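You operate a simulated robot arm through the tools that you are given. There is no shell and no other tool.

You run a simulated robot arm. Do the job below in one go: nothing can be reset, and whatever is moved stays where it is left.

JOB
The left filter pot leaks: stop the pump, shut its valve and wipe the oil off the shelf.
Fine: use the white cloth and put it back; leave the other pot alone. What is to be rubbed or washed off counts as gone when no trace of it is left.

The check looks at the end state, three seconds after you hand in, the way a careful person would. Anything else that was tipped, shoved, dropped, spilled or broken makes it a failure. Flat cloth is picked up by pressing the open fingertips on it (5 to 10 N) and closing them slowly along it; thin cloth reads only 2 to 8 mm in the jaws.

ROBOT AND FRAMES
A 6-joint arm with a fingered hand, fixed in place. Base frame: the origin is on the floor under the middle of its stand, x ahead of it, y to its left, z up; the work surface is at about z = 700. Readings come in mm, degrees, newtons and seconds.
With the tool pointing down near the work surface it reaches from about 160 to 540 mm from the base axis. Its first joint turns from -166.0 to 166.0 degrees. Payload 3.1 kg.
The tool frame sits at the grasp point between the pads (the TCP): z along the fingers, y along the line on which they close. The tips reach 22 mm beyond it. The gripper opens to 132 mm; its body begins 60 mm behind the TCP. The gripper is a hand of 4 fingers: y runs from the thumb to the fingers, the wrist lies at [0, 0, -218] in the tool frame, and closing takes about 1.5 s.
Orientation is told as [roll, pitch, yaw] about the base's x, y, z axes, in that order, counted from this pose: with the fingers straight down and closing along the base's y, the tool's x points along the base's -x, its y along +y and its z along -z.

CONTROLS
- The arm moves only by the tool play_rows. Its argument "commands" is a list of rows, each a list of 6 numbers: the shift along the tool's x, y, z in units of 40 mm (1.0 is 40 mm), then the turn, a rotation vector about the tool's x, y, z in units of 6 degrees (1.0 is 6 degrees). In form: [[dx, dy, dz, rx, ry, rz], ...]. A call has 1 to 20 rows; each row shifts and turns the commanded pose from where the row before left it, along the tool's axes as they then stand. "hand" is the closure, from 0 (fully open) to 1 (shut), set as the call begins (left out, the last holds). A call with a number of a shift or a turn outside -1 to 1 is refused whole. Each row takes 0.2 s and may step no farther than 50 mm and 8.6 degrees from the row before; otherwise, or with a gripper value out of range, the whole call is refused. A pose out of reach is approached as far as the arm can. The call stops where the force on the tool passes 40 N (or 10 N more than at its start, if that is more) or the arm is blocked; 0.2 s more then pass. Each finger travels about 153 mm/s and halts on what it meets, pressing with about 32 N; the grip force reading is that of the motor and also rises with nothing between the fingers. The clock runs only during rows and for 0.2 s after the last one: add rows that do not move to give the fingers time. It gives the time, the measured TCP pose, the force on the tool (base axes), the opening and the grip force at its end, in the units of the frame above (readings bear some noise), with the torque about the TCP (base axes, N m) and any sound that the robot's microphone picked up.
- Cameras (640 x 400 px; columns grow to the right, rows downward): "scene" is fixed at [400.9, -652.1, 1275.7]; the picture's right is [1.00, 0.04, 0.00], its down [0.01, -0.31, -0.95] and it looks along [-0.04, 0.95, -0.31] (base axes); focal length 364 px, centre (320, 200). "wrist" rides on the gripper at [53, -53, -84] in the tool frame; the picture's right is [0.71, 0.71, 0.00], its down [-0.53, 0.53, -0.67] and it looks along [-0.47, 0.47, 0.74] (tool axes); focal length 247 px, centre (320, 200). There is no depth. A picture from a camera that has moved, and an enlarged one, comes with that camera's place and axes in the base frame and with its lens.
- camera(camera): a new picture of that camera. The clock stands still meanwhile.
- raise_lower(by): moves the trunk up (or, below 0, down) by that many mm; the arm rides with it, the base frame stays. It gives what a move gives, with no picture.
- preshape(shape): the hand has 4 fingers and takes this shape, open, in about a second: jaw (thumb against the fingers, like two jaws); tri (thumb and two fingers); tip (a fingertip pinch); poke (one finger out to press); point (the index stretched); flat (the hand flat); cup (the hand cupped); fist (a fist). The gripper value then closes the fingers along that shape, each until it touches; the sizes above hold for jaw. It gives what a move gives, with no picture.
- zoom(camera, box): a new picture of the part [left, top, right, bottom] of that camera's present view, enlarged. The clock stands still meanwhile.
- job_done(): hands the job in; it is judged then, once.

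Places have to be worked out from the pictures, the camera data and where the tool is seen. Open the gripper and draw the arm clear of the work before you hand the job in, unless the task says otherwise.

The tools are called as a command line: name --pt "numbers of a row" for each row, then --argument value for the rest, lists and objects as JSON in quotes. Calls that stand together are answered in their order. play_rows: Moves the arm, as the interface text tells. Its arguments: {"type":"object","properties":{"commands":{"type":"array"},"hand":{"type":"number"}},"required":["commands"]} The other tools are called the same way: raise_lower (by) moves the trunk up or down; preshape (shape) gives the hand a shape; camera (camera) takes a picture; zoom (camera, box) takes an enlarged picture of a part of a camera's view; job_done () hands the job in.

At the start:

```text
time: 0.0
tool_pos: [309.9, 273.1, 1147.0]
ee_rot: [-0.1, 0.0, 0.0]
contact_force: [0.1, 0.0, 0.2]
ft_torque: [-0.01, 0.0, -0.01]
grip_width: 131.9
grasp_force: 0.0
shape: jaw
trunk travel left (down, up): [-275.0, 111.0]
```

scene: 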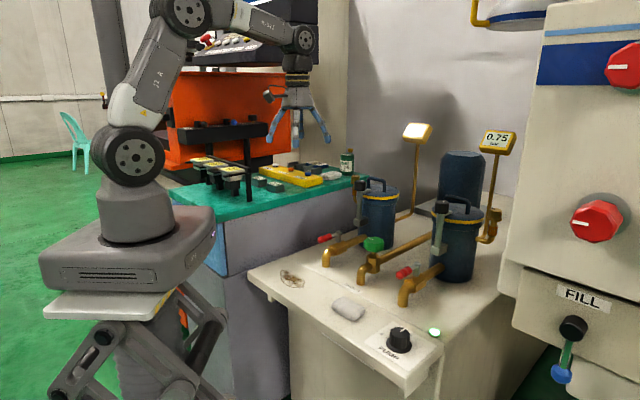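
wrist: 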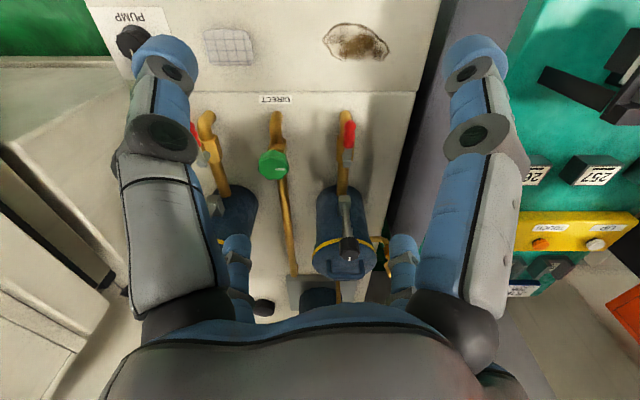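

I start by looking closely at the work area: pots, valves, pump knob, cloth and oil spot.

zoom --camera "scene" --box '[240, 160, 520, 335]'

zoom --camera "scene" --box '[240, 240, 480, 390]'

zoom --camera "wrist" --box '[100, 0, 420, 200]'

zoom --camera "wrist" --box '[180, 90, 420, 320]'

```text
2.29 times, centred on (380, 248) of scene
camera zoom: at [400.9, -652.1, 1275.7], right [1.0, 0.04, 0.0], down [0.01, -0.31, -0.95], along [-0.04, 0.95, -0.31], focal length 832 px, centre (183, 91)
```

zoom: 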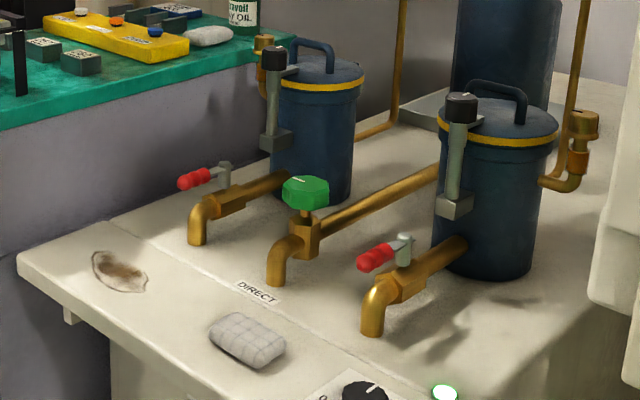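

```text
2.67 times, centred on (360, 315) of scene
camera zoom: at [400.9, -652.1, 1275.7], right [1.0, 0.04, 0.0], down [0.01, -0.31, -0.95], along [-0.04, 0.95, -0.31], focal length 971 px, centre (213, -107)
```

zoom: 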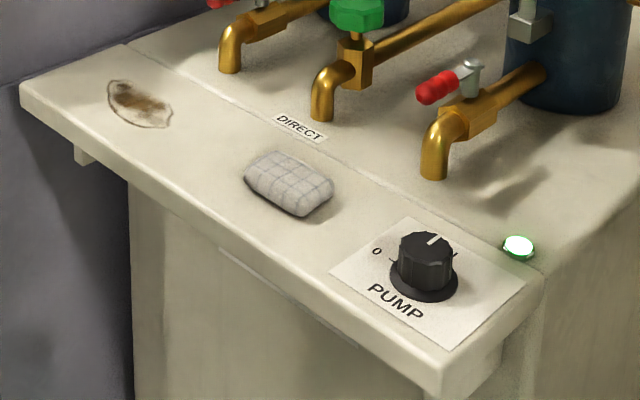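

```text
2.00 times, centred on (260, 100) of wrist
camera zoom: at [255.8, 219.1, 1232.9], right [-0.71, 0.71, 0.0], down [0.53, 0.53, 0.67], along [0.47, 0.47, -0.74], focal length 494 px, centre (440, 400)
```

zoom: 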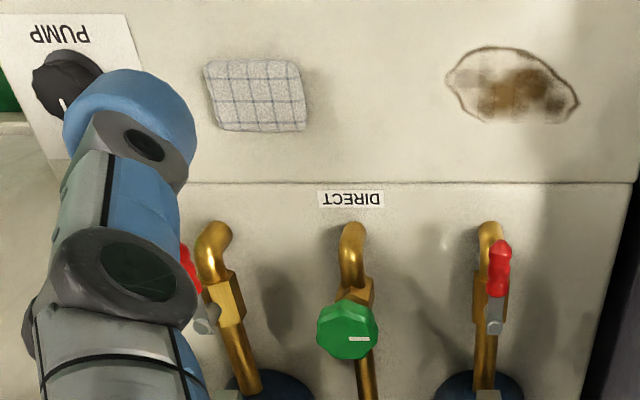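

```text
1.74 times, centred on (300, 205) of wrist
camera zoom: at [255.8, 219.1, 1232.9], right [-0.71, 0.71, 0.0], down [0.53, 0.53, 0.67], along [0.47, 0.47, -0.74], focal length 430 px, centre (355, 191)
```

zoom: 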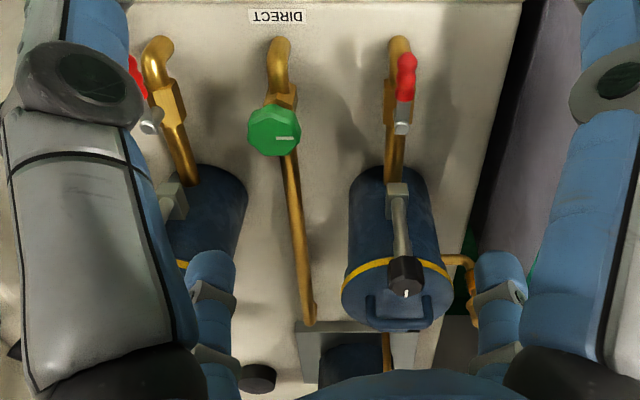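

The left pot (nearest the oil spot) has its red lever lying along the pipe, so it looks open, and the pump light is on. From both views I place the pump knob near (550, 48, 725), the cloth near (438, 167, 705), the stain near (270, 326, 700) and the left lever grip near (373, 413, 800). I move the hand toward the pump knob for a closer look.

play_rows --pt "-0.5475 -0.615 0.69 0 0 0" --pt "-0.5475 -0.615 0.69 0 0 0" --pt "-0.5475 -0.615 0.69 0 0 0" --pt "-0.5475 -0.615 0.69 0 0 0" --pt "-0.5475 -0.615 0.69 0 0 0" --pt "-0.5475 -0.615 0.69 0 0 0" --pt "-0.5475 -0.615 0.5 0 0 0" --pt "-0.5475 -0.615 0.5 0 0 0" --pt "-0.5475 -0.615 0.5 0 0 0" --pt "-0.5475 -0.615 0.5 0 0 0" --hand 0

camera --camera "wrist"

camera --camera "scene"

```text
time: 2.2
tool_pos: [529.8, 22.7, 901.1]
ee_rot: [0.0, -0.1, 0.2]
contact_force: [0.4, 0.3, 0.2]
ft_torque: [-0.03, 0.03, -0.01]
grip_width: 132.0
grasp_force: 0.0
shape: jaw
trunk travel left (down, up): [-275.0, 111.0]
```

```text
taken
camera wrist: at [476.0, -31.4, 985.1], right [-0.71, 0.71, 0.0], down [0.53, 0.53, 0.67], along [0.47, 0.47, -0.74], focal length 247 px, centre (320, 200)
```

wrist: 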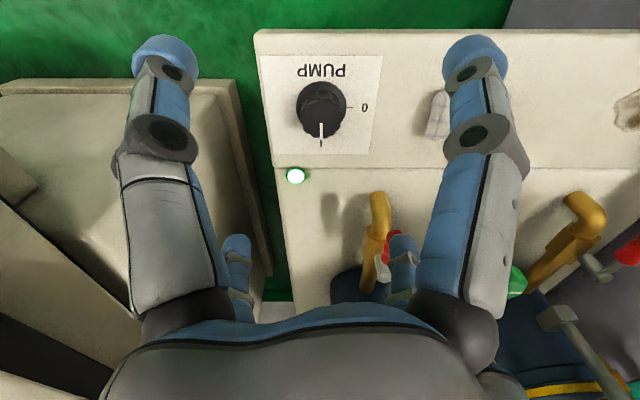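

```text
taken
```

scene: 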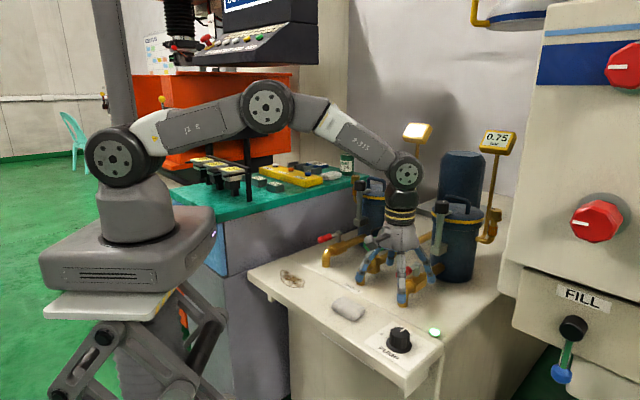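

The knob's mark points away from the front ("I"), and "0" sits a quarter turn counter-clockwise seen from above. I zoom in for the knob's exact place and shape.

zoom --camera "wrist" --box '[240, 40, 400, 200]'

zoom --camera "scene" --box '[350, 300, 460, 380]'

zoom --camera "wrist" --box '[400, 160, 640, 400]'

```text
2.50 times, centred on (320, 120) of wrist
camera zoom: at [476.0, -31.4, 985.1], right [-0.71, 0.71, 0.0], down [0.53, 0.53, 0.67], along [0.47, 0.47, -0.74], focal length 617 px, centre (320, 400)
```

zoom: 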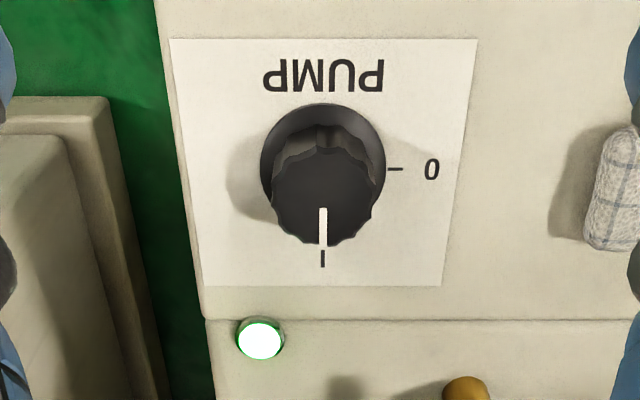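

```text
5.00 times, centred on (405, 340) of scene
camera zoom: at [400.9, -652.1, 1275.7], right [1.0, 0.04, 0.0], down [0.01, -0.31, -0.95], along [-0.04, 0.95, -0.31], focal length 1820 px, centre (-105, -500)
```

zoom: 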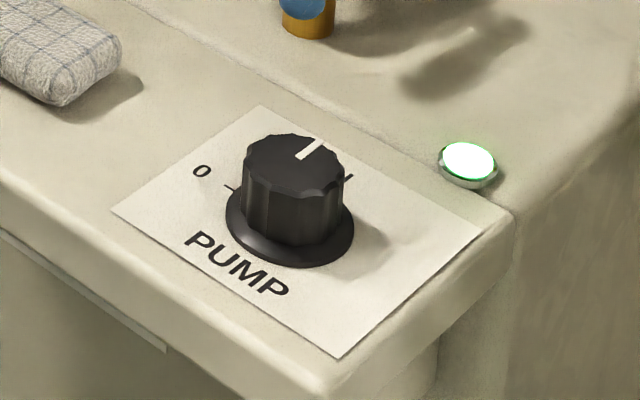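

```text
1.67 times, centred on (520, 280) of wrist
camera zoom: at [476.0, -31.4, 985.1], right [-0.71, 0.71, 0.0], down [0.53, 0.53, 0.67], along [0.47, 0.47, -0.74], focal length 412 px, centre (-13, 67)
```

zoom: 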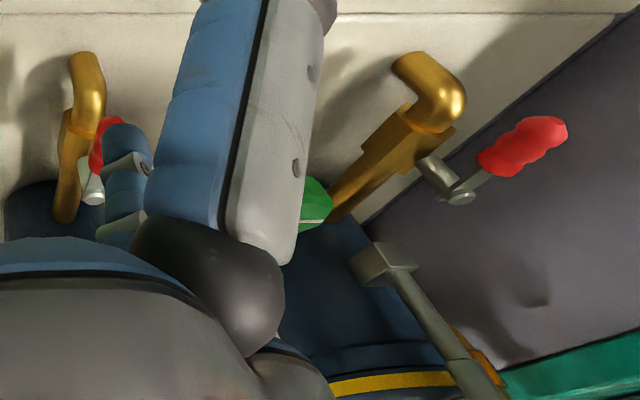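

The knob axis comes out near (550, 44), its top at about z = 735, and its grip part is about 42 mm across. The four fingers look to be arranged in a cross, so I close half-way in free air to see how they move.

play_rows --pt "0 0 0 0 0 0" --pt "0 0 0 0 0 0" --pt "0 0 0 0 0 0" --pt "0 0 0 0 0 0" --hand 0.6

camera --camera "wrist"

zoom --camera "scene" --box '[340, 140, 460, 320]'

```text
time: 3.2
tool_pos: [530.1, 23.8, 900.9]
ee_rot: [0.0, 0.0, 0.0]
contact_force: [-0.1, -0.6, 0.1]
ft_torque: [-0.02, -0.02, 0.0]
grip_width: 53.1
grasp_force: 0.0
shape: jaw
trunk travel left (down, up): [-275.0, 111.0]
```

```text
taken
camera wrist: at [475.1, -30.8, 985.8], right [-0.71, 0.71, 0.0], down [0.53, 0.53, 0.67], along [0.47, 0.47, -0.74], focal length 247 px, centre (320, 200)
```

wrist: 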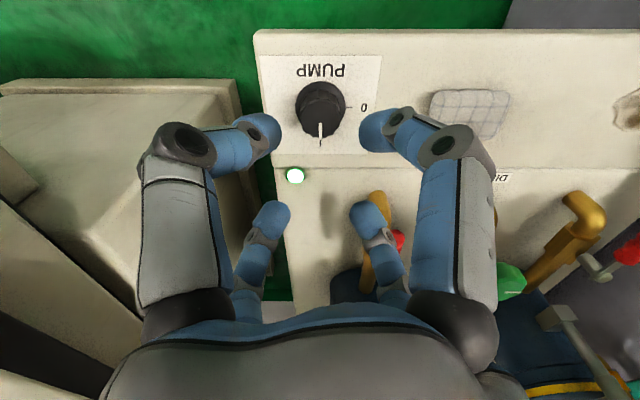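

```text
2.22 times, centred on (400, 230) of scene
camera zoom: at [400.9, -652.1, 1275.7], right [1.0, 0.04, 0.0], down [0.01, -0.31, -0.95], along [-0.04, 0.95, -0.31], focal length 809 px, centre (142, 133)
```

zoom: 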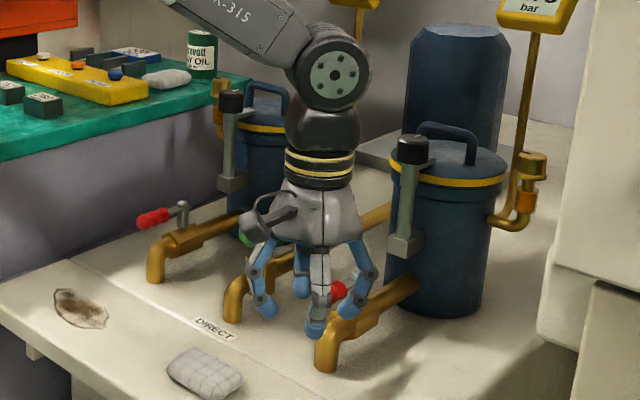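

All four fingers curl toward the centre, which suits the round knob. There is also something white on the green bench beside the oil bottle, so I check which item is really "the white cloth".

zoom --camera "scene" --box '[250, 140, 370, 215]'

zoom --camera "scene" --box '[310, 280, 390, 330]'

zoom --camera "wrist" --box '[420, 70, 540, 150]'

zoom --camera "scene" --box '[380, 100, 540, 200]'

```text
5.33 times, centred on (310, 178) of scene
camera zoom: at [400.9, -652.1, 1275.7], right [1.0, 0.04, 0.0], down [0.01, -0.31, -0.95], along [-0.04, 0.95, -0.31], focal length 1942 px, centre (373, 320)
```

zoom: 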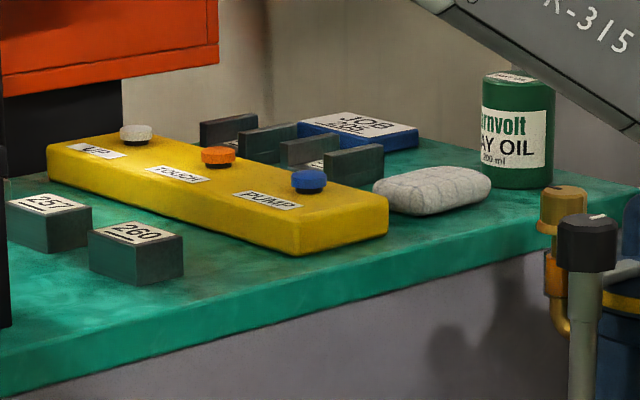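

```text
8.00 times, centred on (350, 305) of scene
camera zoom: at [400.9, -652.1, 1275.7], right [1.0, 0.04, 0.0], down [0.01, -0.31, -0.95], along [-0.04, 0.95, -0.31], focal length 2913 px, centre (80, -640)
```

zoom: 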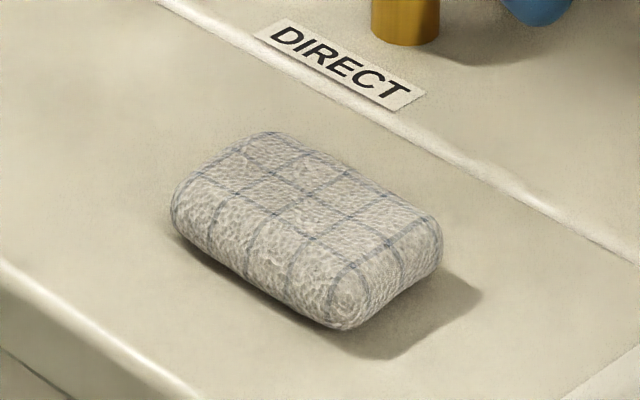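

```text
5.00 times, centred on (480, 110) of wrist
camera zoom: at [475.1, -30.8, 985.8], right [-0.71, 0.71, 0.0], down [0.53, 0.53, 0.67], along [0.47, 0.47, -0.74], focal length 1235 px, centre (-480, 650)
```

zoom: 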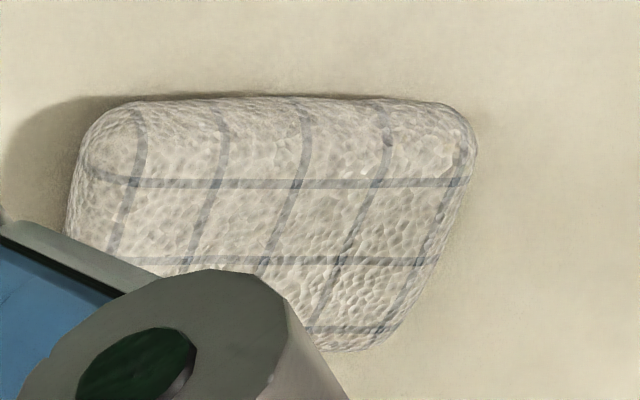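

```text
4.00 times, centred on (460, 150) of scene
camera zoom: at [400.9, -652.1, 1275.7], right [1.0, 0.04, 0.0], down [0.01, -0.31, -0.95], along [-0.04, 0.95, -0.31], focal length 1456 px, centre (-240, 400)
```

zoom: 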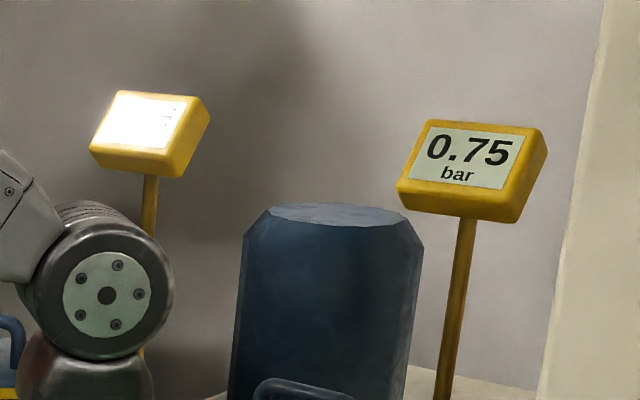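

The pump comes first. I lower the trunk 100 mm for a better outward reach; the hand rides down to about z = 801, which is clear of everything here.

raise_lower --by -100

camera --camera "wrist"

```text
time: 4.5
tool_pos: [528.5, 22.7, 801.3]
ee_rot: [0.1, 0.1, 0.0]
contact_force: [0.7, 0.4, 0.7]
ft_torque: [0.0, -0.02, -0.03]
grip_width: 53.4
grasp_force: 0.0
shape: jaw
trunk travel left (down, up): [-175.0, 211.0]
```

```text
taken
camera wrist: at [475.1, -30.8, 886.6], right [-0.71, 0.71, 0.0], down [0.53, 0.53, 0.67], along [0.47, 0.47, -0.74], focal length 247 px, centre (320, 200)
```

wrist: 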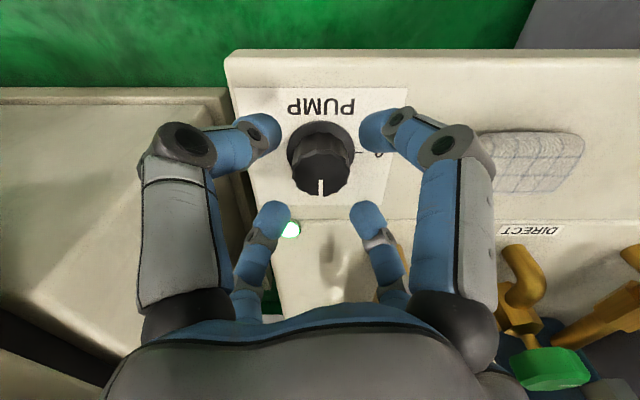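

The hand is hovering close to the knob; I zoom to fix its axis before descending.

zoom --camera "wrist" --box '[260, 100, 380, 220]'

```text
3.33 times, centred on (320, 160) of wrist
camera zoom: at [475.1, -30.8, 886.6], right [-0.71, 0.71, 0.0], down [0.53, 0.53, 0.67], along [0.47, 0.47, -0.74], focal length 823 px, centre (320, 333)
```

zoom: 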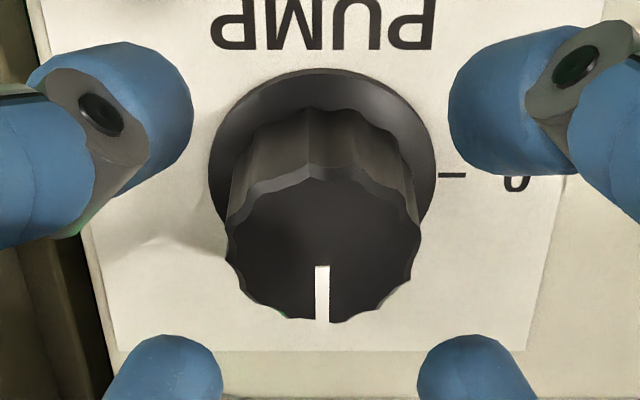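

The knob axis is at about (550, 44.5) with its top near z = 738. I centre over it, open to about 73 mm and pre-turn the hand 45° clockwise so the 90° counter-clockwise turn stays mid-range.

play_rows --pt "-0.275 0.279 0 0 0 0" --pt "-0.275 0.279 0 0 0 0" --pt "0 0 0 0 0 0.9375" --pt "0 0 0 0 0 0.9375" --pt "0 0 0 0 0 0.9375" --pt "0 0 0 0 0 0.9375" --pt "0 0 0 0 0 0.9375" --pt "0 0 0 0 0 0.9375" --pt "0 0 0 0 0 0.9375" --pt "0 0 0 0 0 0.9375" --pt "0 0 0 0 0 0" --hand 0.45

camera --camera "wrist"

camera --camera "scene"

```text
time: 6.9
tool_pos: [549.9, 46.8, 802.3]
ee_rot: [0.0, 0.1, -45.0]
contact_force: [0.6, -0.3, 0.3]
ft_torque: [-0.01, 0.0, -0.01]
grip_width: 72.0
grasp_force: 0.0
shape: jaw
trunk travel left (down, up): [-175.0, 211.0]
```

```text
taken
camera wrist: at [474.6, 45.1, 887.4], right [0.0, 1.0, 0.0], down [0.74, 0.0, 0.67], along [0.67, 0.0, -0.74], focal length 247 px, centre (320, 200)
```

wrist: 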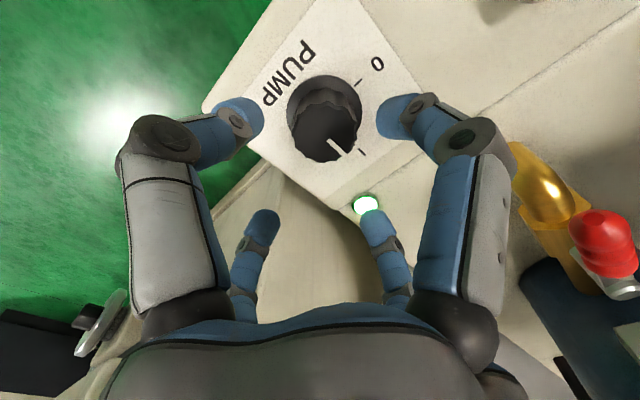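

```text
taken
```

scene: 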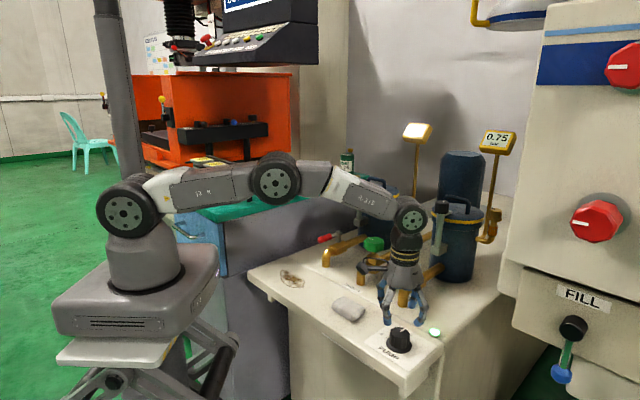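

The hand is over the knob at yaw -45°. One zoom checks the centring before I go down.

zoom --camera "wrist" --box '[260, 60, 400, 180]'

```text
3.33 times, centred on (330, 120) of wrist
camera zoom: at [474.6, 45.1, 887.4], right [0.0, 1.0, 0.0], down [0.74, 0.0, 0.67], along [0.67, 0.0, -0.74], focal length 823 px, centre (287, 467)
```

zoom: 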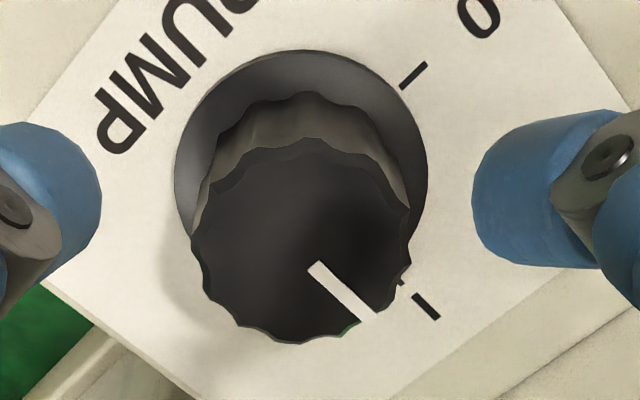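

The knob is about 3 mm further in +y than the tool axis, so I correct that and descend to about z = 729, watching for contact.

play_rows --pt "0.039 0.057 0 0 0 0" --pt "0 0 0.45 0 0 0" --pt "0 0 0.45 0 0 0" --pt "0 0 0.45 0 0 0" --pt "0 0 0.3 0 0 0" --pt "0 0 0.2 0 0 0" --pt "0 0 0 0 0 0" --hand 0.45

camera --camera "wrist"

zoom --camera "scene" --box '[340, 270, 460, 370]'

```text
time: 8.5
tool_pos: [551.7, 48.2, 729.1]
ee_rot: [0.0, -0.1, -44.8]
contact_force: [0.8, 0.4, 1.9]
ft_torque: [0.0, 0.0, -0.02]
grip_width: 72.0
grasp_force: 0.1
shape: jaw
trunk travel left (down, up): [-175.0, 211.0]
```

```text
taken
camera wrist: at [475.4, 47.9, 814.4], right [0.0, 1.0, 0.0], down [0.74, 0.0, 0.67], along [0.67, 0.0, -0.74], focal length 247 px, centre (320, 200)
```

wrist: 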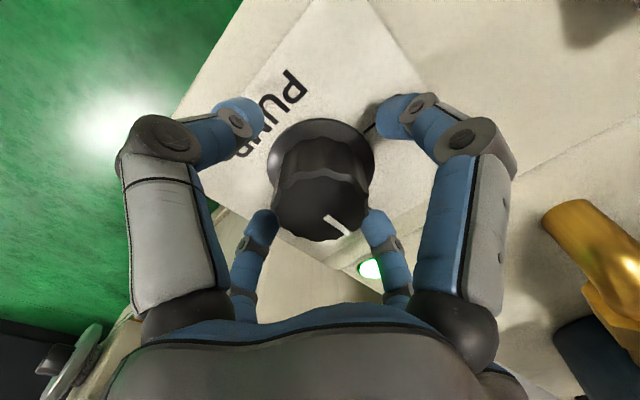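

```text
4.00 times, centred on (400, 320) of scene
camera zoom: at [400.9, -652.1, 1275.7], right [1.0, 0.04, 0.0], down [0.01, -0.31, -0.95], along [-0.04, 0.95, -0.31], focal length 1456 px, centre (0, -280)
```

zoom: 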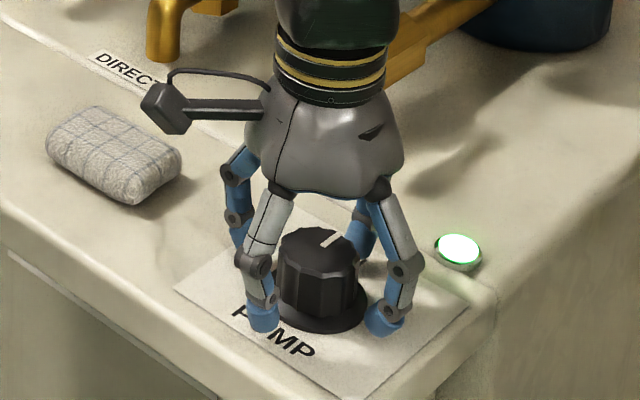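

The fingertips straddle the knob but are very near its skirt, so I lift 6 mm and then close slowly onto the knob.

play_rows --pt "0 0 -0.15 0 0 0" --pt "0 0 0 0 0 0" --hand 0.55

play_rows --pt "0 0 0 0 0 0" --pt "0 0 0 0 0 0" --pt "0 0 0 0 0 0" --hand 0.75

camera --camera "wrist"

```text
time: 9.1
tool_pos: [552.4, 48.4, 734.2]
ee_rot: [-0.1, -0.1, -44.9]
contact_force: [0.6, 0.6, 0.2]
ft_torque: [0.0, -0.01, 0.0]
grip_width: 59.9
grasp_force: 0.1
shape: jaw
trunk travel left (down, up): [-175.0, 211.0]
```

```text
time: 9.9
tool_pos: [550.4, 48.3, 734.6]
ee_rot: [-0.2, 0.1, -44.8]
contact_force: [-1.7, -0.4, -3.9]
ft_torque: [-0.02, 0.0, 0.0]
grip_width: 35.0
grasp_force: 31.8
shape: jaw
trunk travel left (down, up): [-175.0, 211.0]
```

```text
taken
camera wrist: at [475.3, 47.6, 819.6], right [0.0, 1.0, 0.0], down [0.74, 0.0, 0.67], along [0.67, 0.0, -0.74], focal length 247 px, centre (320, 200)
```

wrist: 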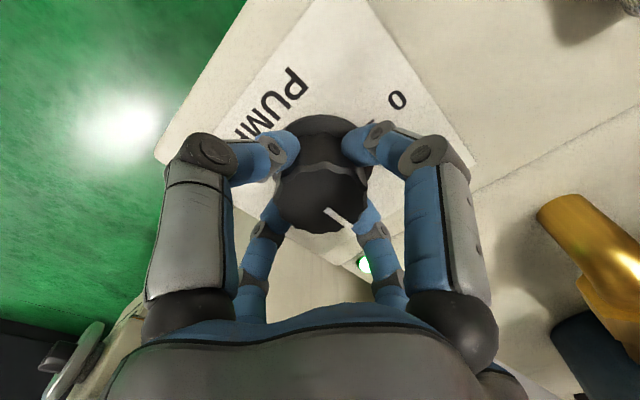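

The knob is gripped (35 mm, 32 N). I turn it counter-clockwise seen from above, 48° first, and check the torque.

play_rows --pt "0 0 0 0 0 -1" --pt "0 0 0 0 0 -1" --pt "0 0 0 0 0 -1" --pt "0 0 0 0 0 -1" --pt "0 0 0 0 0 -1" --pt "0 0 0 0 0 -1" --pt "0 0 0 0 0 -1" --pt "0 0 0 0 0 -1"

camera --camera "wrist"

```text
time: 11.7
tool_pos: [552.0, 46.9, 734.0]
ee_rot: [0.0, -0.1, 3.0]
contact_force: [1.9, -12.1, 5.8]
ft_torque: [-0.17, -0.02, -0.04]
grip_width: 35.3
grasp_force: 32.2
shape: jaw
trunk travel left (down, up): [-175.0, 211.0]
```

```text
taken
camera wrist: at [501.3, -10.0, 819.1], right [-0.74, 0.67, 0.0], down [0.5, 0.55, 0.67], along [0.45, 0.5, -0.74], focal length 247 px, centre (320, 200)
```

wrist: 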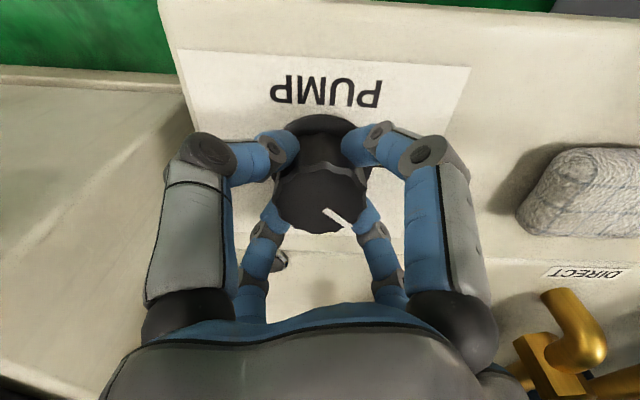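

The knob turns with the hand and the lamp already looks dark. I turn the remaining 42° to reach "0".

play_rows --pt "0 0 0 0 0 -1" --pt "0 0 0 0 0 -1" --pt "0 0 0 0 0 -1" --pt "0 0 0 0 0 -1" --pt "0 0 0 0 0 -1" --pt "0 0 0 0 0 -1" --pt "0 0 0 0 0 -1"

camera --camera "wrist"

```text
time: 13.3
tool_pos: [554.0, 46.1, 733.5]
ee_rot: [0.0, -0.1, 45.2]
contact_force: [18.5, -16.3, 6.9]
ft_torque: [-0.26, -0.33, -0.11]
grip_width: 35.5
grasp_force: 31.9
shape: jaw
trunk travel left (down, up): [-175.0, 211.0]
```

```text
taken
camera wrist: at [553.2, -29.4, 819.1], right [-1.0, 0.0, 0.0], down [0.0, 0.74, 0.67], along [0.0, 0.67, -0.74], focal length 247 px, centre (320, 200)
```

wrist: 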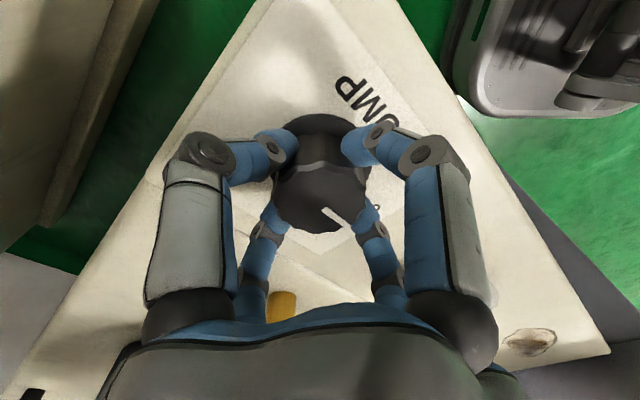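

The mark now points toward "0" (down-right in this view). I release gently and lift straight up to look.

play_rows --pt "0 0 0 0 0 0" --pt "0 0 0 0 0 0" --pt "0 0 0 0 0 0" --hand 0.42

play_rows --pt "0 0 -0.5 0 0 0" --pt "0 0 -0.9 0 0 0" --pt "0 0 -0.9 0 0 0" --pt "0 0 -0.9 0 0 0" --pt "0 0 -0.9 0 0 0" --pt "0 0 0 0 0 0"

camera --camera "wrist"

zoom --camera "scene" --box '[350, 300, 460, 380]'

```text
time: 14.1
tool_pos: [550.9, 49.5, 733.6]
ee_rot: [0.2, 0.1, 45.1]
contact_force: [-0.7, 0.3, 0.4]
ft_torque: [-0.04, 0.01, -0.04]
grip_width: 76.1
grasp_force: 0.1
shape: jaw
trunk travel left (down, up): [-175.0, 211.0]
```

```text
time: 15.5
tool_pos: [550.9, 47.8, 896.5]
ee_rot: [0.0, 0.0, 45.2]
contact_force: [0.5, -0.1, 0.0]
ft_torque: [-0.01, -0.02, 0.0]
grip_width: 76.0
grasp_force: 0.1
shape: jaw
trunk travel left (down, up): [-175.0, 211.0]
```

```text
taken
camera wrist: at [548.9, -27.5, 981.7], right [-1.0, 0.0, 0.0], down [0.0, 0.74, 0.67], along [0.0, 0.67, -0.74], focal length 247 px, centre (320, 200)
```

wrist: 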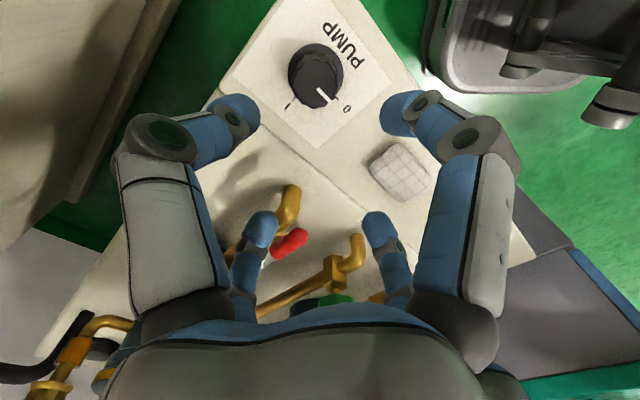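

```text
5.00 times, centred on (405, 340) of scene
camera zoom: at [400.9, -652.1, 1275.7], right [1.0, 0.04, 0.0], down [0.01, -0.31, -0.95], along [-0.04, 0.95, -0.31], focal length 1820 px, centre (-105, -500)
```

zoom: 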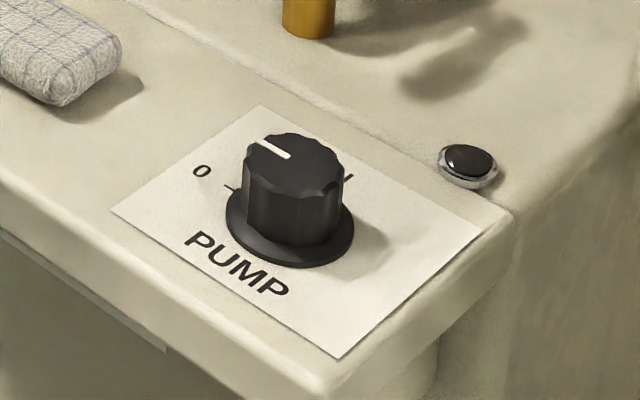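

The pump is off: the mark is at 0 and the lamp is dark. Next I turn the hand back to yaw 0 and move above the left lever valve for a close look.

play_rows --pt "0 0 -0.5 0 0 0.9375" --pt "0 0 -0.5 0 0 0.9375" --pt "0 0 -0.5 0 0 0.9375" --pt "0 0 0 0 0 0.9375" --pt "0 0 0 0 0 0.9375" --pt "0 0 0 0 0 0.9375" --pt "0 0 0 0 0 0.9375" --pt "0 0 0 0 0 0.9375" --pt "0.4575 0.9125 0 0 0 0" --pt "0.4575 0.9125 0 0 0 0" --pt "0.4575 0.9125 0 0 0 0" --pt "0.4575 0.9125 0 0 0 0" --pt "0.4575 0.9125 0 0 0 0" --pt "0.4575 0.9125 0 0 0 0" --pt "0.4575 0.9125 0 0 0 0" --pt "0.4575 0.9125 0 0 0 0" --pt "0.4575 0.9125 0 0 0 0" --pt "0.4575 0.9125 0 0 0 0" --hand 0.42

camera --camera "wrist"

camera --camera "scene"

```text
time: 19.3
tool_pos: [361.9, 411.2, 954.2]
ee_rot: [-0.2, 0.1, 0.0]
contact_force: [-0.3, -0.2, -0.3]
ft_torque: [-0.04, 0.04, -0.02]
grip_width: 76.2
grasp_force: 0.1
shape: jaw
out of reach, approached as far as the arm can: row 18
trunk travel left (down, up): [-175.0, 211.0]
```

```text
taken
camera wrist: at [308.4, 357.8, 1039.0], right [-0.71, 0.71, 0.0], down [0.53, 0.53, 0.67], along [0.47, 0.47, -0.75], focal length 247 px, centre (320, 200)
```

wrist: 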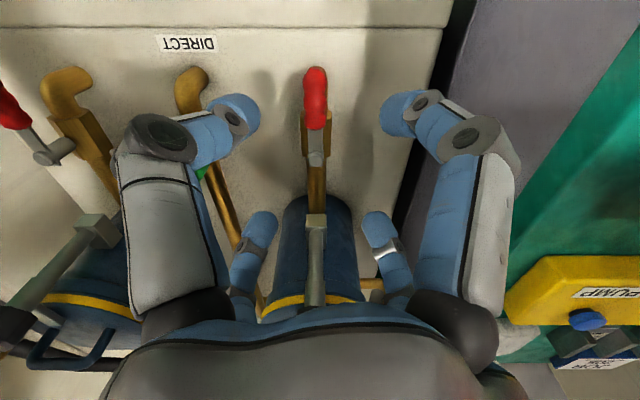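

```text
taken
```

scene: 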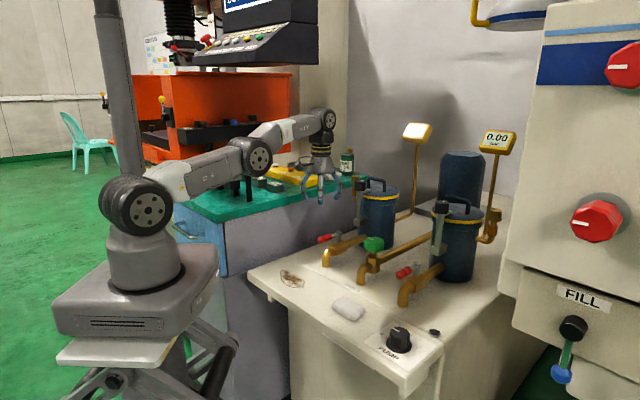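

The gauge now reads 0.00 bar. I zoom on the left pot's fittings from both cameras to be sure which one is its valve.

zoom --camera "scene" --box '[310, 165, 420, 275]'

zoom --camera "scene" --box '[390, 185, 510, 305]'

zoom --camera "wrist" --box '[240, 40, 400, 310]'

zoom --camera "wrist" --box '[0, 60, 140, 400]'

```text
3.64 times, centred on (365, 220) of scene
camera zoom: at [400.9, -652.1, 1275.7], right [1.0, 0.04, 0.0], down [0.01, -0.31, -0.95], along [-0.04, 0.95, -0.31], focal length 1324 px, centre (156, 127)
```

zoom: 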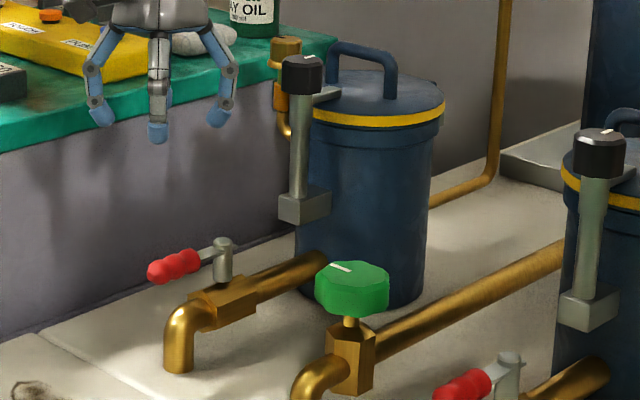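

```text
3.33 times, centred on (450, 245) of scene
camera zoom: at [400.9, -652.1, 1275.7], right [1.0, 0.04, 0.0], down [0.01, -0.31, -0.95], along [-0.04, 0.95, -0.31], focal length 1214 px, centre (-113, 50)
```

zoom: 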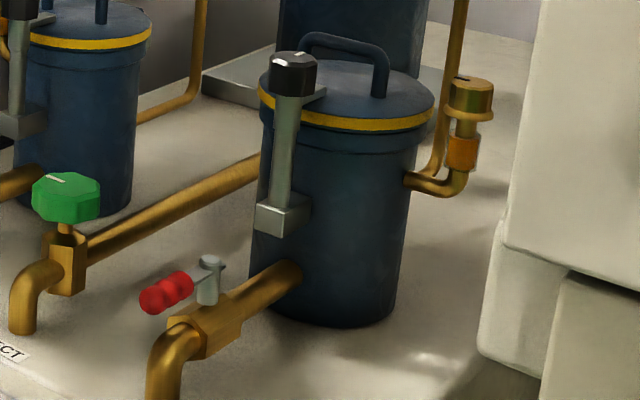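

```text
1.48 times, centred on (320, 175) of wrist
camera zoom: at [308.4, 357.8, 1039.0], right [-0.71, 0.71, 0.0], down [0.53, 0.53, 0.67], along [0.47, 0.47, -0.75], focal length 366 px, centre (320, 237)
```

zoom: 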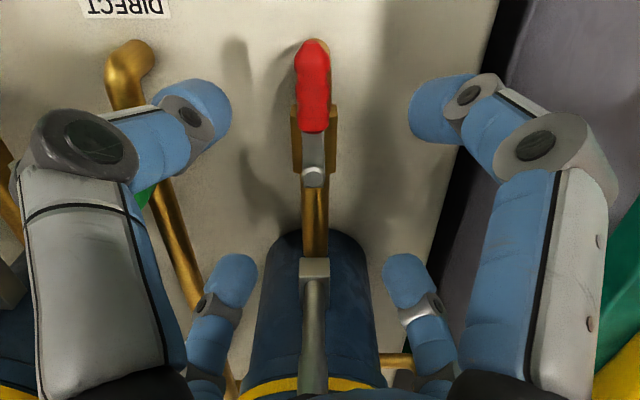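

```text
1.18 times, centred on (70, 230) of wrist
camera zoom: at [308.4, 357.8, 1039.0], right [-0.71, 0.71, 0.0], down [0.53, 0.53, 0.67], along [0.47, 0.47, -0.75], focal length 291 px, centre (614, 165)
```

zoom: 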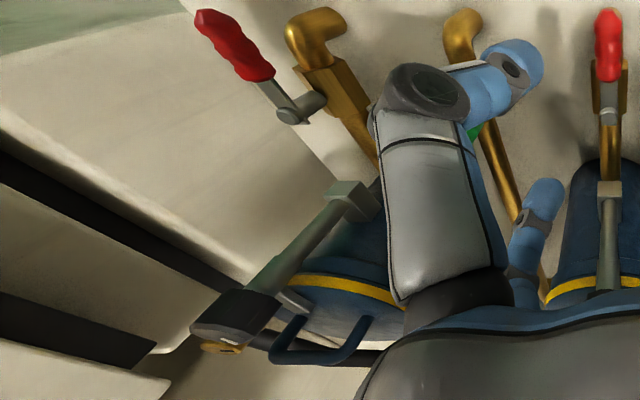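

Each pot's outlet has a red-handled lever on a stem. The left one points along its pipe (open), with its pivot near (414, 456, 802) and grip centre near (371, 415, 799), so closing it clockwise means swinging the handle to the pot's left. I close the fingers into a cluster and tilt the hand 45° outward, here in free air, to push it.

play_rows --pt "0 0 0 0 0 0" --pt "0 0 0 -0.707 -0.707 0" --pt "0 0 0 -0.707 -0.707 0" --pt "0 0 0 -0.707 -0.707 0" --pt "0 0 0 -0.707 -0.707 0" --pt "0 0 0 -0.707 -0.707 0" --pt "0 0 0 -0.707 -0.707 0" --pt "0 0 0 -0.707 -0.707 0" --pt "0 0 0 -0.354 -0.354 0" --pt "0 0 0 0 0 0" --hand 1.0

camera --camera "wrist"

camera --camera "scene"

```text
time: 21.5
tool_pos: [461.9, 529.6, 999.7]
ee_rot: [35.2, -30.0, -9.6]
contact_force: [-1.1, 0.0, 0.4]
ft_torque: [-0.01, -0.01, -0.02]
grip_width: 0.0
grasp_force: 31.8
shape: jaw
out of reach, approached as far as the arm can: row 2, 3, 4, 5, 6, 7, 8, 9
trunk travel left (down, up): [-175.0, 211.0]
```

```text
taken
camera wrist: at [381.8, 449.3, 1006.9], right [-0.71, 0.71, 0.0], down [0.04, 0.04, 1.0], along [0.7, 0.71, -0.05], focal length 247 px, centre (320, 200)
```

wrist: 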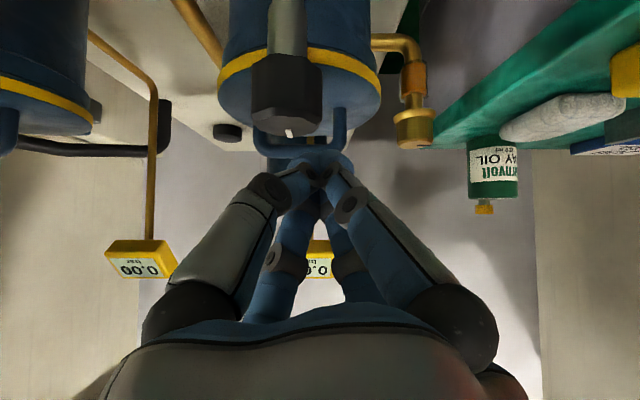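

```text
taken
```

scene: 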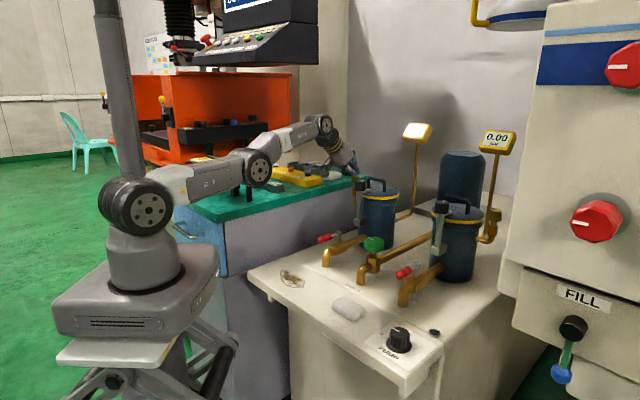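

The first tilt rows were at the edge of reach, so the hand swung out to about (462, 530, 1000) with the fingers shut; nothing was touched. The wrist camera now sees the item on the green bench, so I zoom there before moving back.

zoom --camera "wrist" --box '[440, 60, 640, 220]'

zoom --camera "wrist" --box '[180, 0, 460, 220]'

```text
2.50 times, centred on (540, 140) of wrist
camera zoom: at [381.8, 449.3, 1006.9], right [-0.71, 0.71, 0.0], down [0.04, 0.04, 1.0], along [0.7, 0.71, -0.05], focal length 617 px, centre (-230, 350)
```

zoom: 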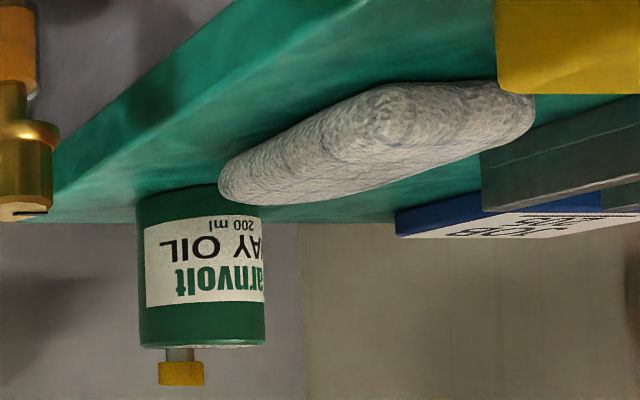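

```text
1.82 times, centred on (320, 110) of wrist
camera zoom: at [381.8, 449.3, 1006.9], right [-0.71, 0.71, 0.0], down [0.04, 0.04, 1.0], along [0.7, 0.71, -0.05], focal length 449 px, centre (320, 364)
```

zoom: 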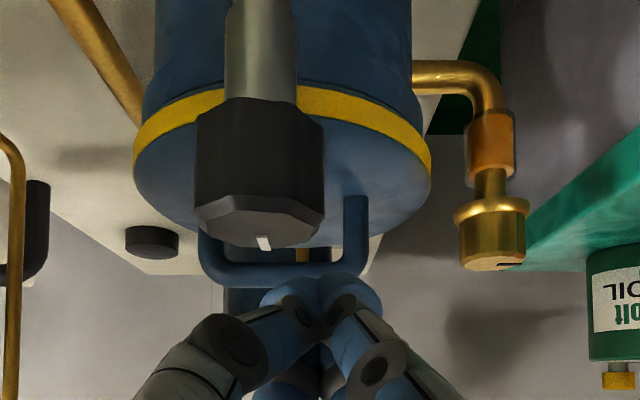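

The bench item is another cloth, but it lies about 925 mm from the base axis, well beyond reach, and it belongs to another station; the white cloth beside the spill is the one to use. I send one small inward step to see how the commanded pose behaves after the reach limit.

play_rows --pt "0 0 -0.2 0 0 0"

```text
time: 21.9
tool_pos: [460.6, 528.8, 1006.2]
ee_rot: [35.1, -29.8, -9.7]
contact_force: [-0.9, 0.2, -0.2]
ft_torque: [-0.03, -0.03, 0.0]
grip_width: 0.1
grasp_force: 31.9
shape: jaw
out of reach, approached as far as the arm can: row 1
trunk travel left (down, up): [-175.0, 211.0]
```

The tips are about 30 mm above the left pot's black knob, so I back straight out toward the base at constant height before anything else.

play_rows --pt "0.25 -0.25 -0.354 0 0 0" --pt "0.4 -0.4 -0.566 0 0 0"

```text
time: 22.5
tool_pos: [454.1, 527.2, 1015.0]
ee_rot: [35.4, -30.4, -10.1]
contact_force: [-1.2, -1.0, 0.9]
ft_torque: [-0.01, -0.04, 0.01]
grip_width: 0.0
grasp_force: 32.0
shape: jaw
out of reach, approached as far as the arm can: row 1, 2
trunk travel left (down, up): [-175.0, 211.0]
```

The arm is stretched dead straight and the solver is stuck on that line, so it cannot simply pull in. I raise the trunk 150 mm so the hand is well above the pots (about z = 1165), where I can bend the elbow safely.

raise_lower --by 150

camera --camera "scene"

```text
time: 24.3
tool_pos: [454.9, 528.3, 1163.4]
ee_rot: [35.1, -30.2, -10.0]
contact_force: [-0.1, 0.7, 0.1]
ft_torque: [0.0, 0.0, 0.03]
grip_width: 0.0
grasp_force: 31.6
shape: jaw
trunk travel left (down, up): [-325.0, 61.0]
```

```text
taken
```

scene: 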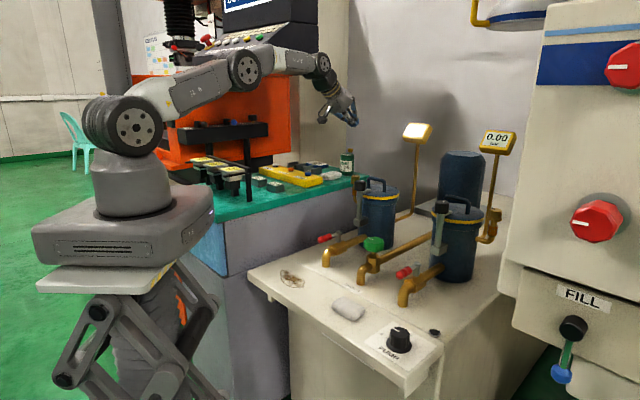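

The picture shows the elbow is starting to bend now. From this safe height I try pulling in toward the base again.

play_rows --pt "0.25 -0.25 -0.354 0 0 0" --pt "0.25 -0.25 -0.354 0 0 0" --pt "0 0 0 0 0 0"

```text
time: 25.1
tool_pos: [426.6, 498.8, 1162.1]
ee_rot: [35.1, -30.2, -10.0]
contact_force: [0.2, 0.3, -0.1]
ft_torque: [-0.01, 0.01, 0.01]
grip_width: 0.1
grasp_force: 32.5
shape: jaw
trunk travel left (down, up): [-325.0, 61.0]
```

It follows exactly now. I move to about f = +30 mm right of the lever line and 500 mm out, still high, then lower the trunk again.

play_rows --pt "0.0986 -0.671 -0.544 0 0 0" --pt "0.0986 -0.671 -0.544 0 0 0" --pt "0.0986 -0.671 -0.544 0 0 0" --pt "0.0986 -0.671 -0.544 0 0 0" --pt "0.0986 -0.671 -0.544 0 0 0" --pt "0 0 0 0 0 0"

camera --camera "wrist"

```text
time: 26.5
tool_pos: [376.2, 332.1, 1164.7]
ee_rot: [35.1, -30.2, -10.0]
contact_force: [-0.2, 0.3, 0.2]
ft_torque: [0.02, 0.02, -0.01]
grip_width: 0.0
grasp_force: 31.8
shape: jaw
trunk travel left (down, up): [-325.0, 61.0]
```

```text
taken
camera wrist: at [296.0, 251.4, 1171.3], right [-0.7, 0.71, 0.0], down [0.04, 0.04, 1.0], along [0.71, 0.7, -0.05], focal length 247 px, centre (320, 200)
```

wrist: 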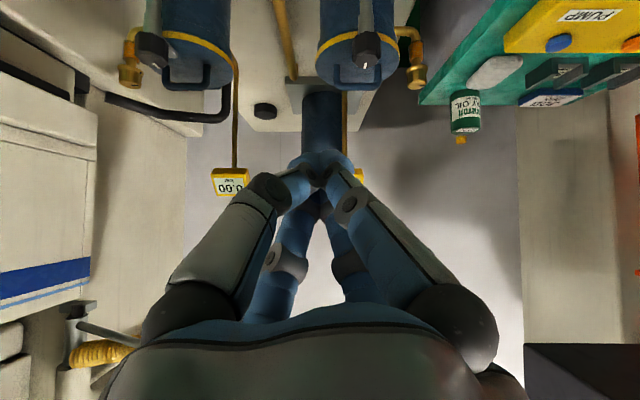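

The hand is clear, with the tips pointing at the gap right of the left lever. I lower the trunk 200 mm, bringing the TCP to about z = 965.

raise_lower --by -200

camera --camera "scene"

```text
time: 28.6
tool_pos: [376.5, 330.1, 964.9]
ee_rot: [35.2, -30.2, -10.1]
contact_force: [0.1, -0.2, 0.1]
ft_torque: [0.01, -0.01, 0.0]
grip_width: 0.0
grasp_force: 32.6
shape: jaw
trunk travel left (down, up): [-125.0, 261.0]
```

```text
taken
```

scene: 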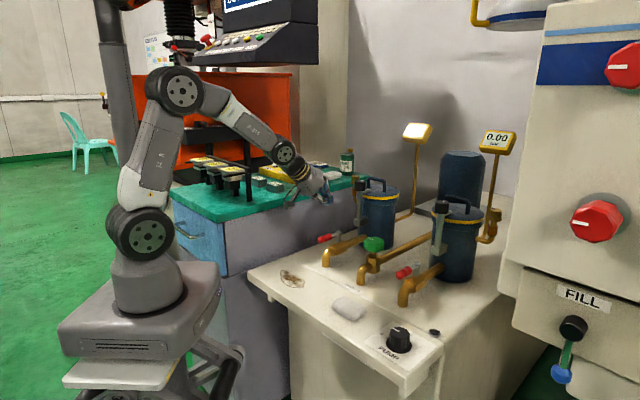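

Everything is clear, so I bring the cluster straight down to about z = 805, the lever's height, beside and in front of the lever tip.

play_rows --pt "0.5 -0.5 0.707 0 0 0" --pt "0.5 -0.5 0.707 0 0 0" --pt "0.5 -0.5 0.707 0 0 0" --pt "0.4 -0.4 0.566 0 0 0" --pt "0 0 0 0 0 0"

camera --camera "wrist"

zoom --camera "scene" --box '[260, 150, 420, 290]'

```text
time: 29.9
tool_pos: [379.8, 330.2, 812.6]
ee_rot: [35.1, -30.2, -9.9]
contact_force: [1.0, 0.4, 0.0]
ft_torque: [0.02, 0.0, 0.0]
grip_width: 0.0
grasp_force: 32.0
shape: jaw
out of reach, approached as far as the arm can: row 1, 2
trunk travel left (down, up): [-125.0, 261.0]
```

```text
taken
camera wrist: at [298.4, 250.2, 821.3], right [-0.7, 0.71, 0.0], down [0.04, 0.04, 1.0], along [0.71, 0.7, -0.05], focal length 247 px, centre (320, 200)
```

wrist: 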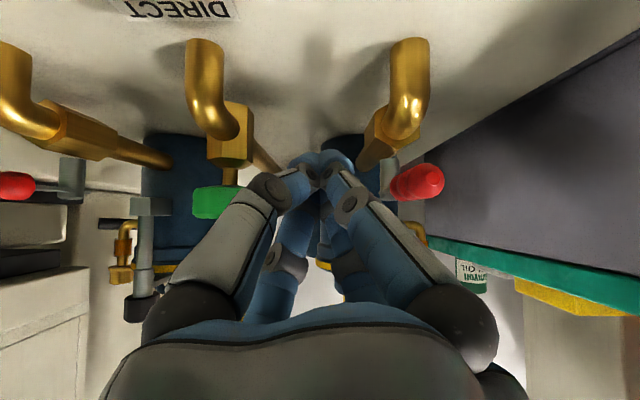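

```text
2.86 times, centred on (340, 220) of scene
camera zoom: at [400.9, -652.1, 1275.7], right [1.0, 0.04, 0.0], down [0.01, -0.31, -0.95], along [-0.04, 0.95, -0.31], focal length 1040 px, centre (263, 143)
```

zoom: 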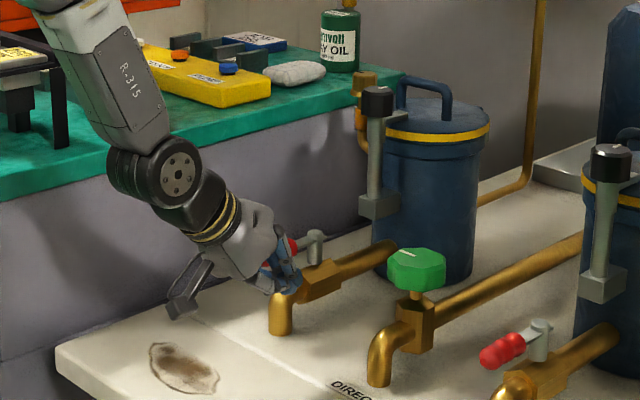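

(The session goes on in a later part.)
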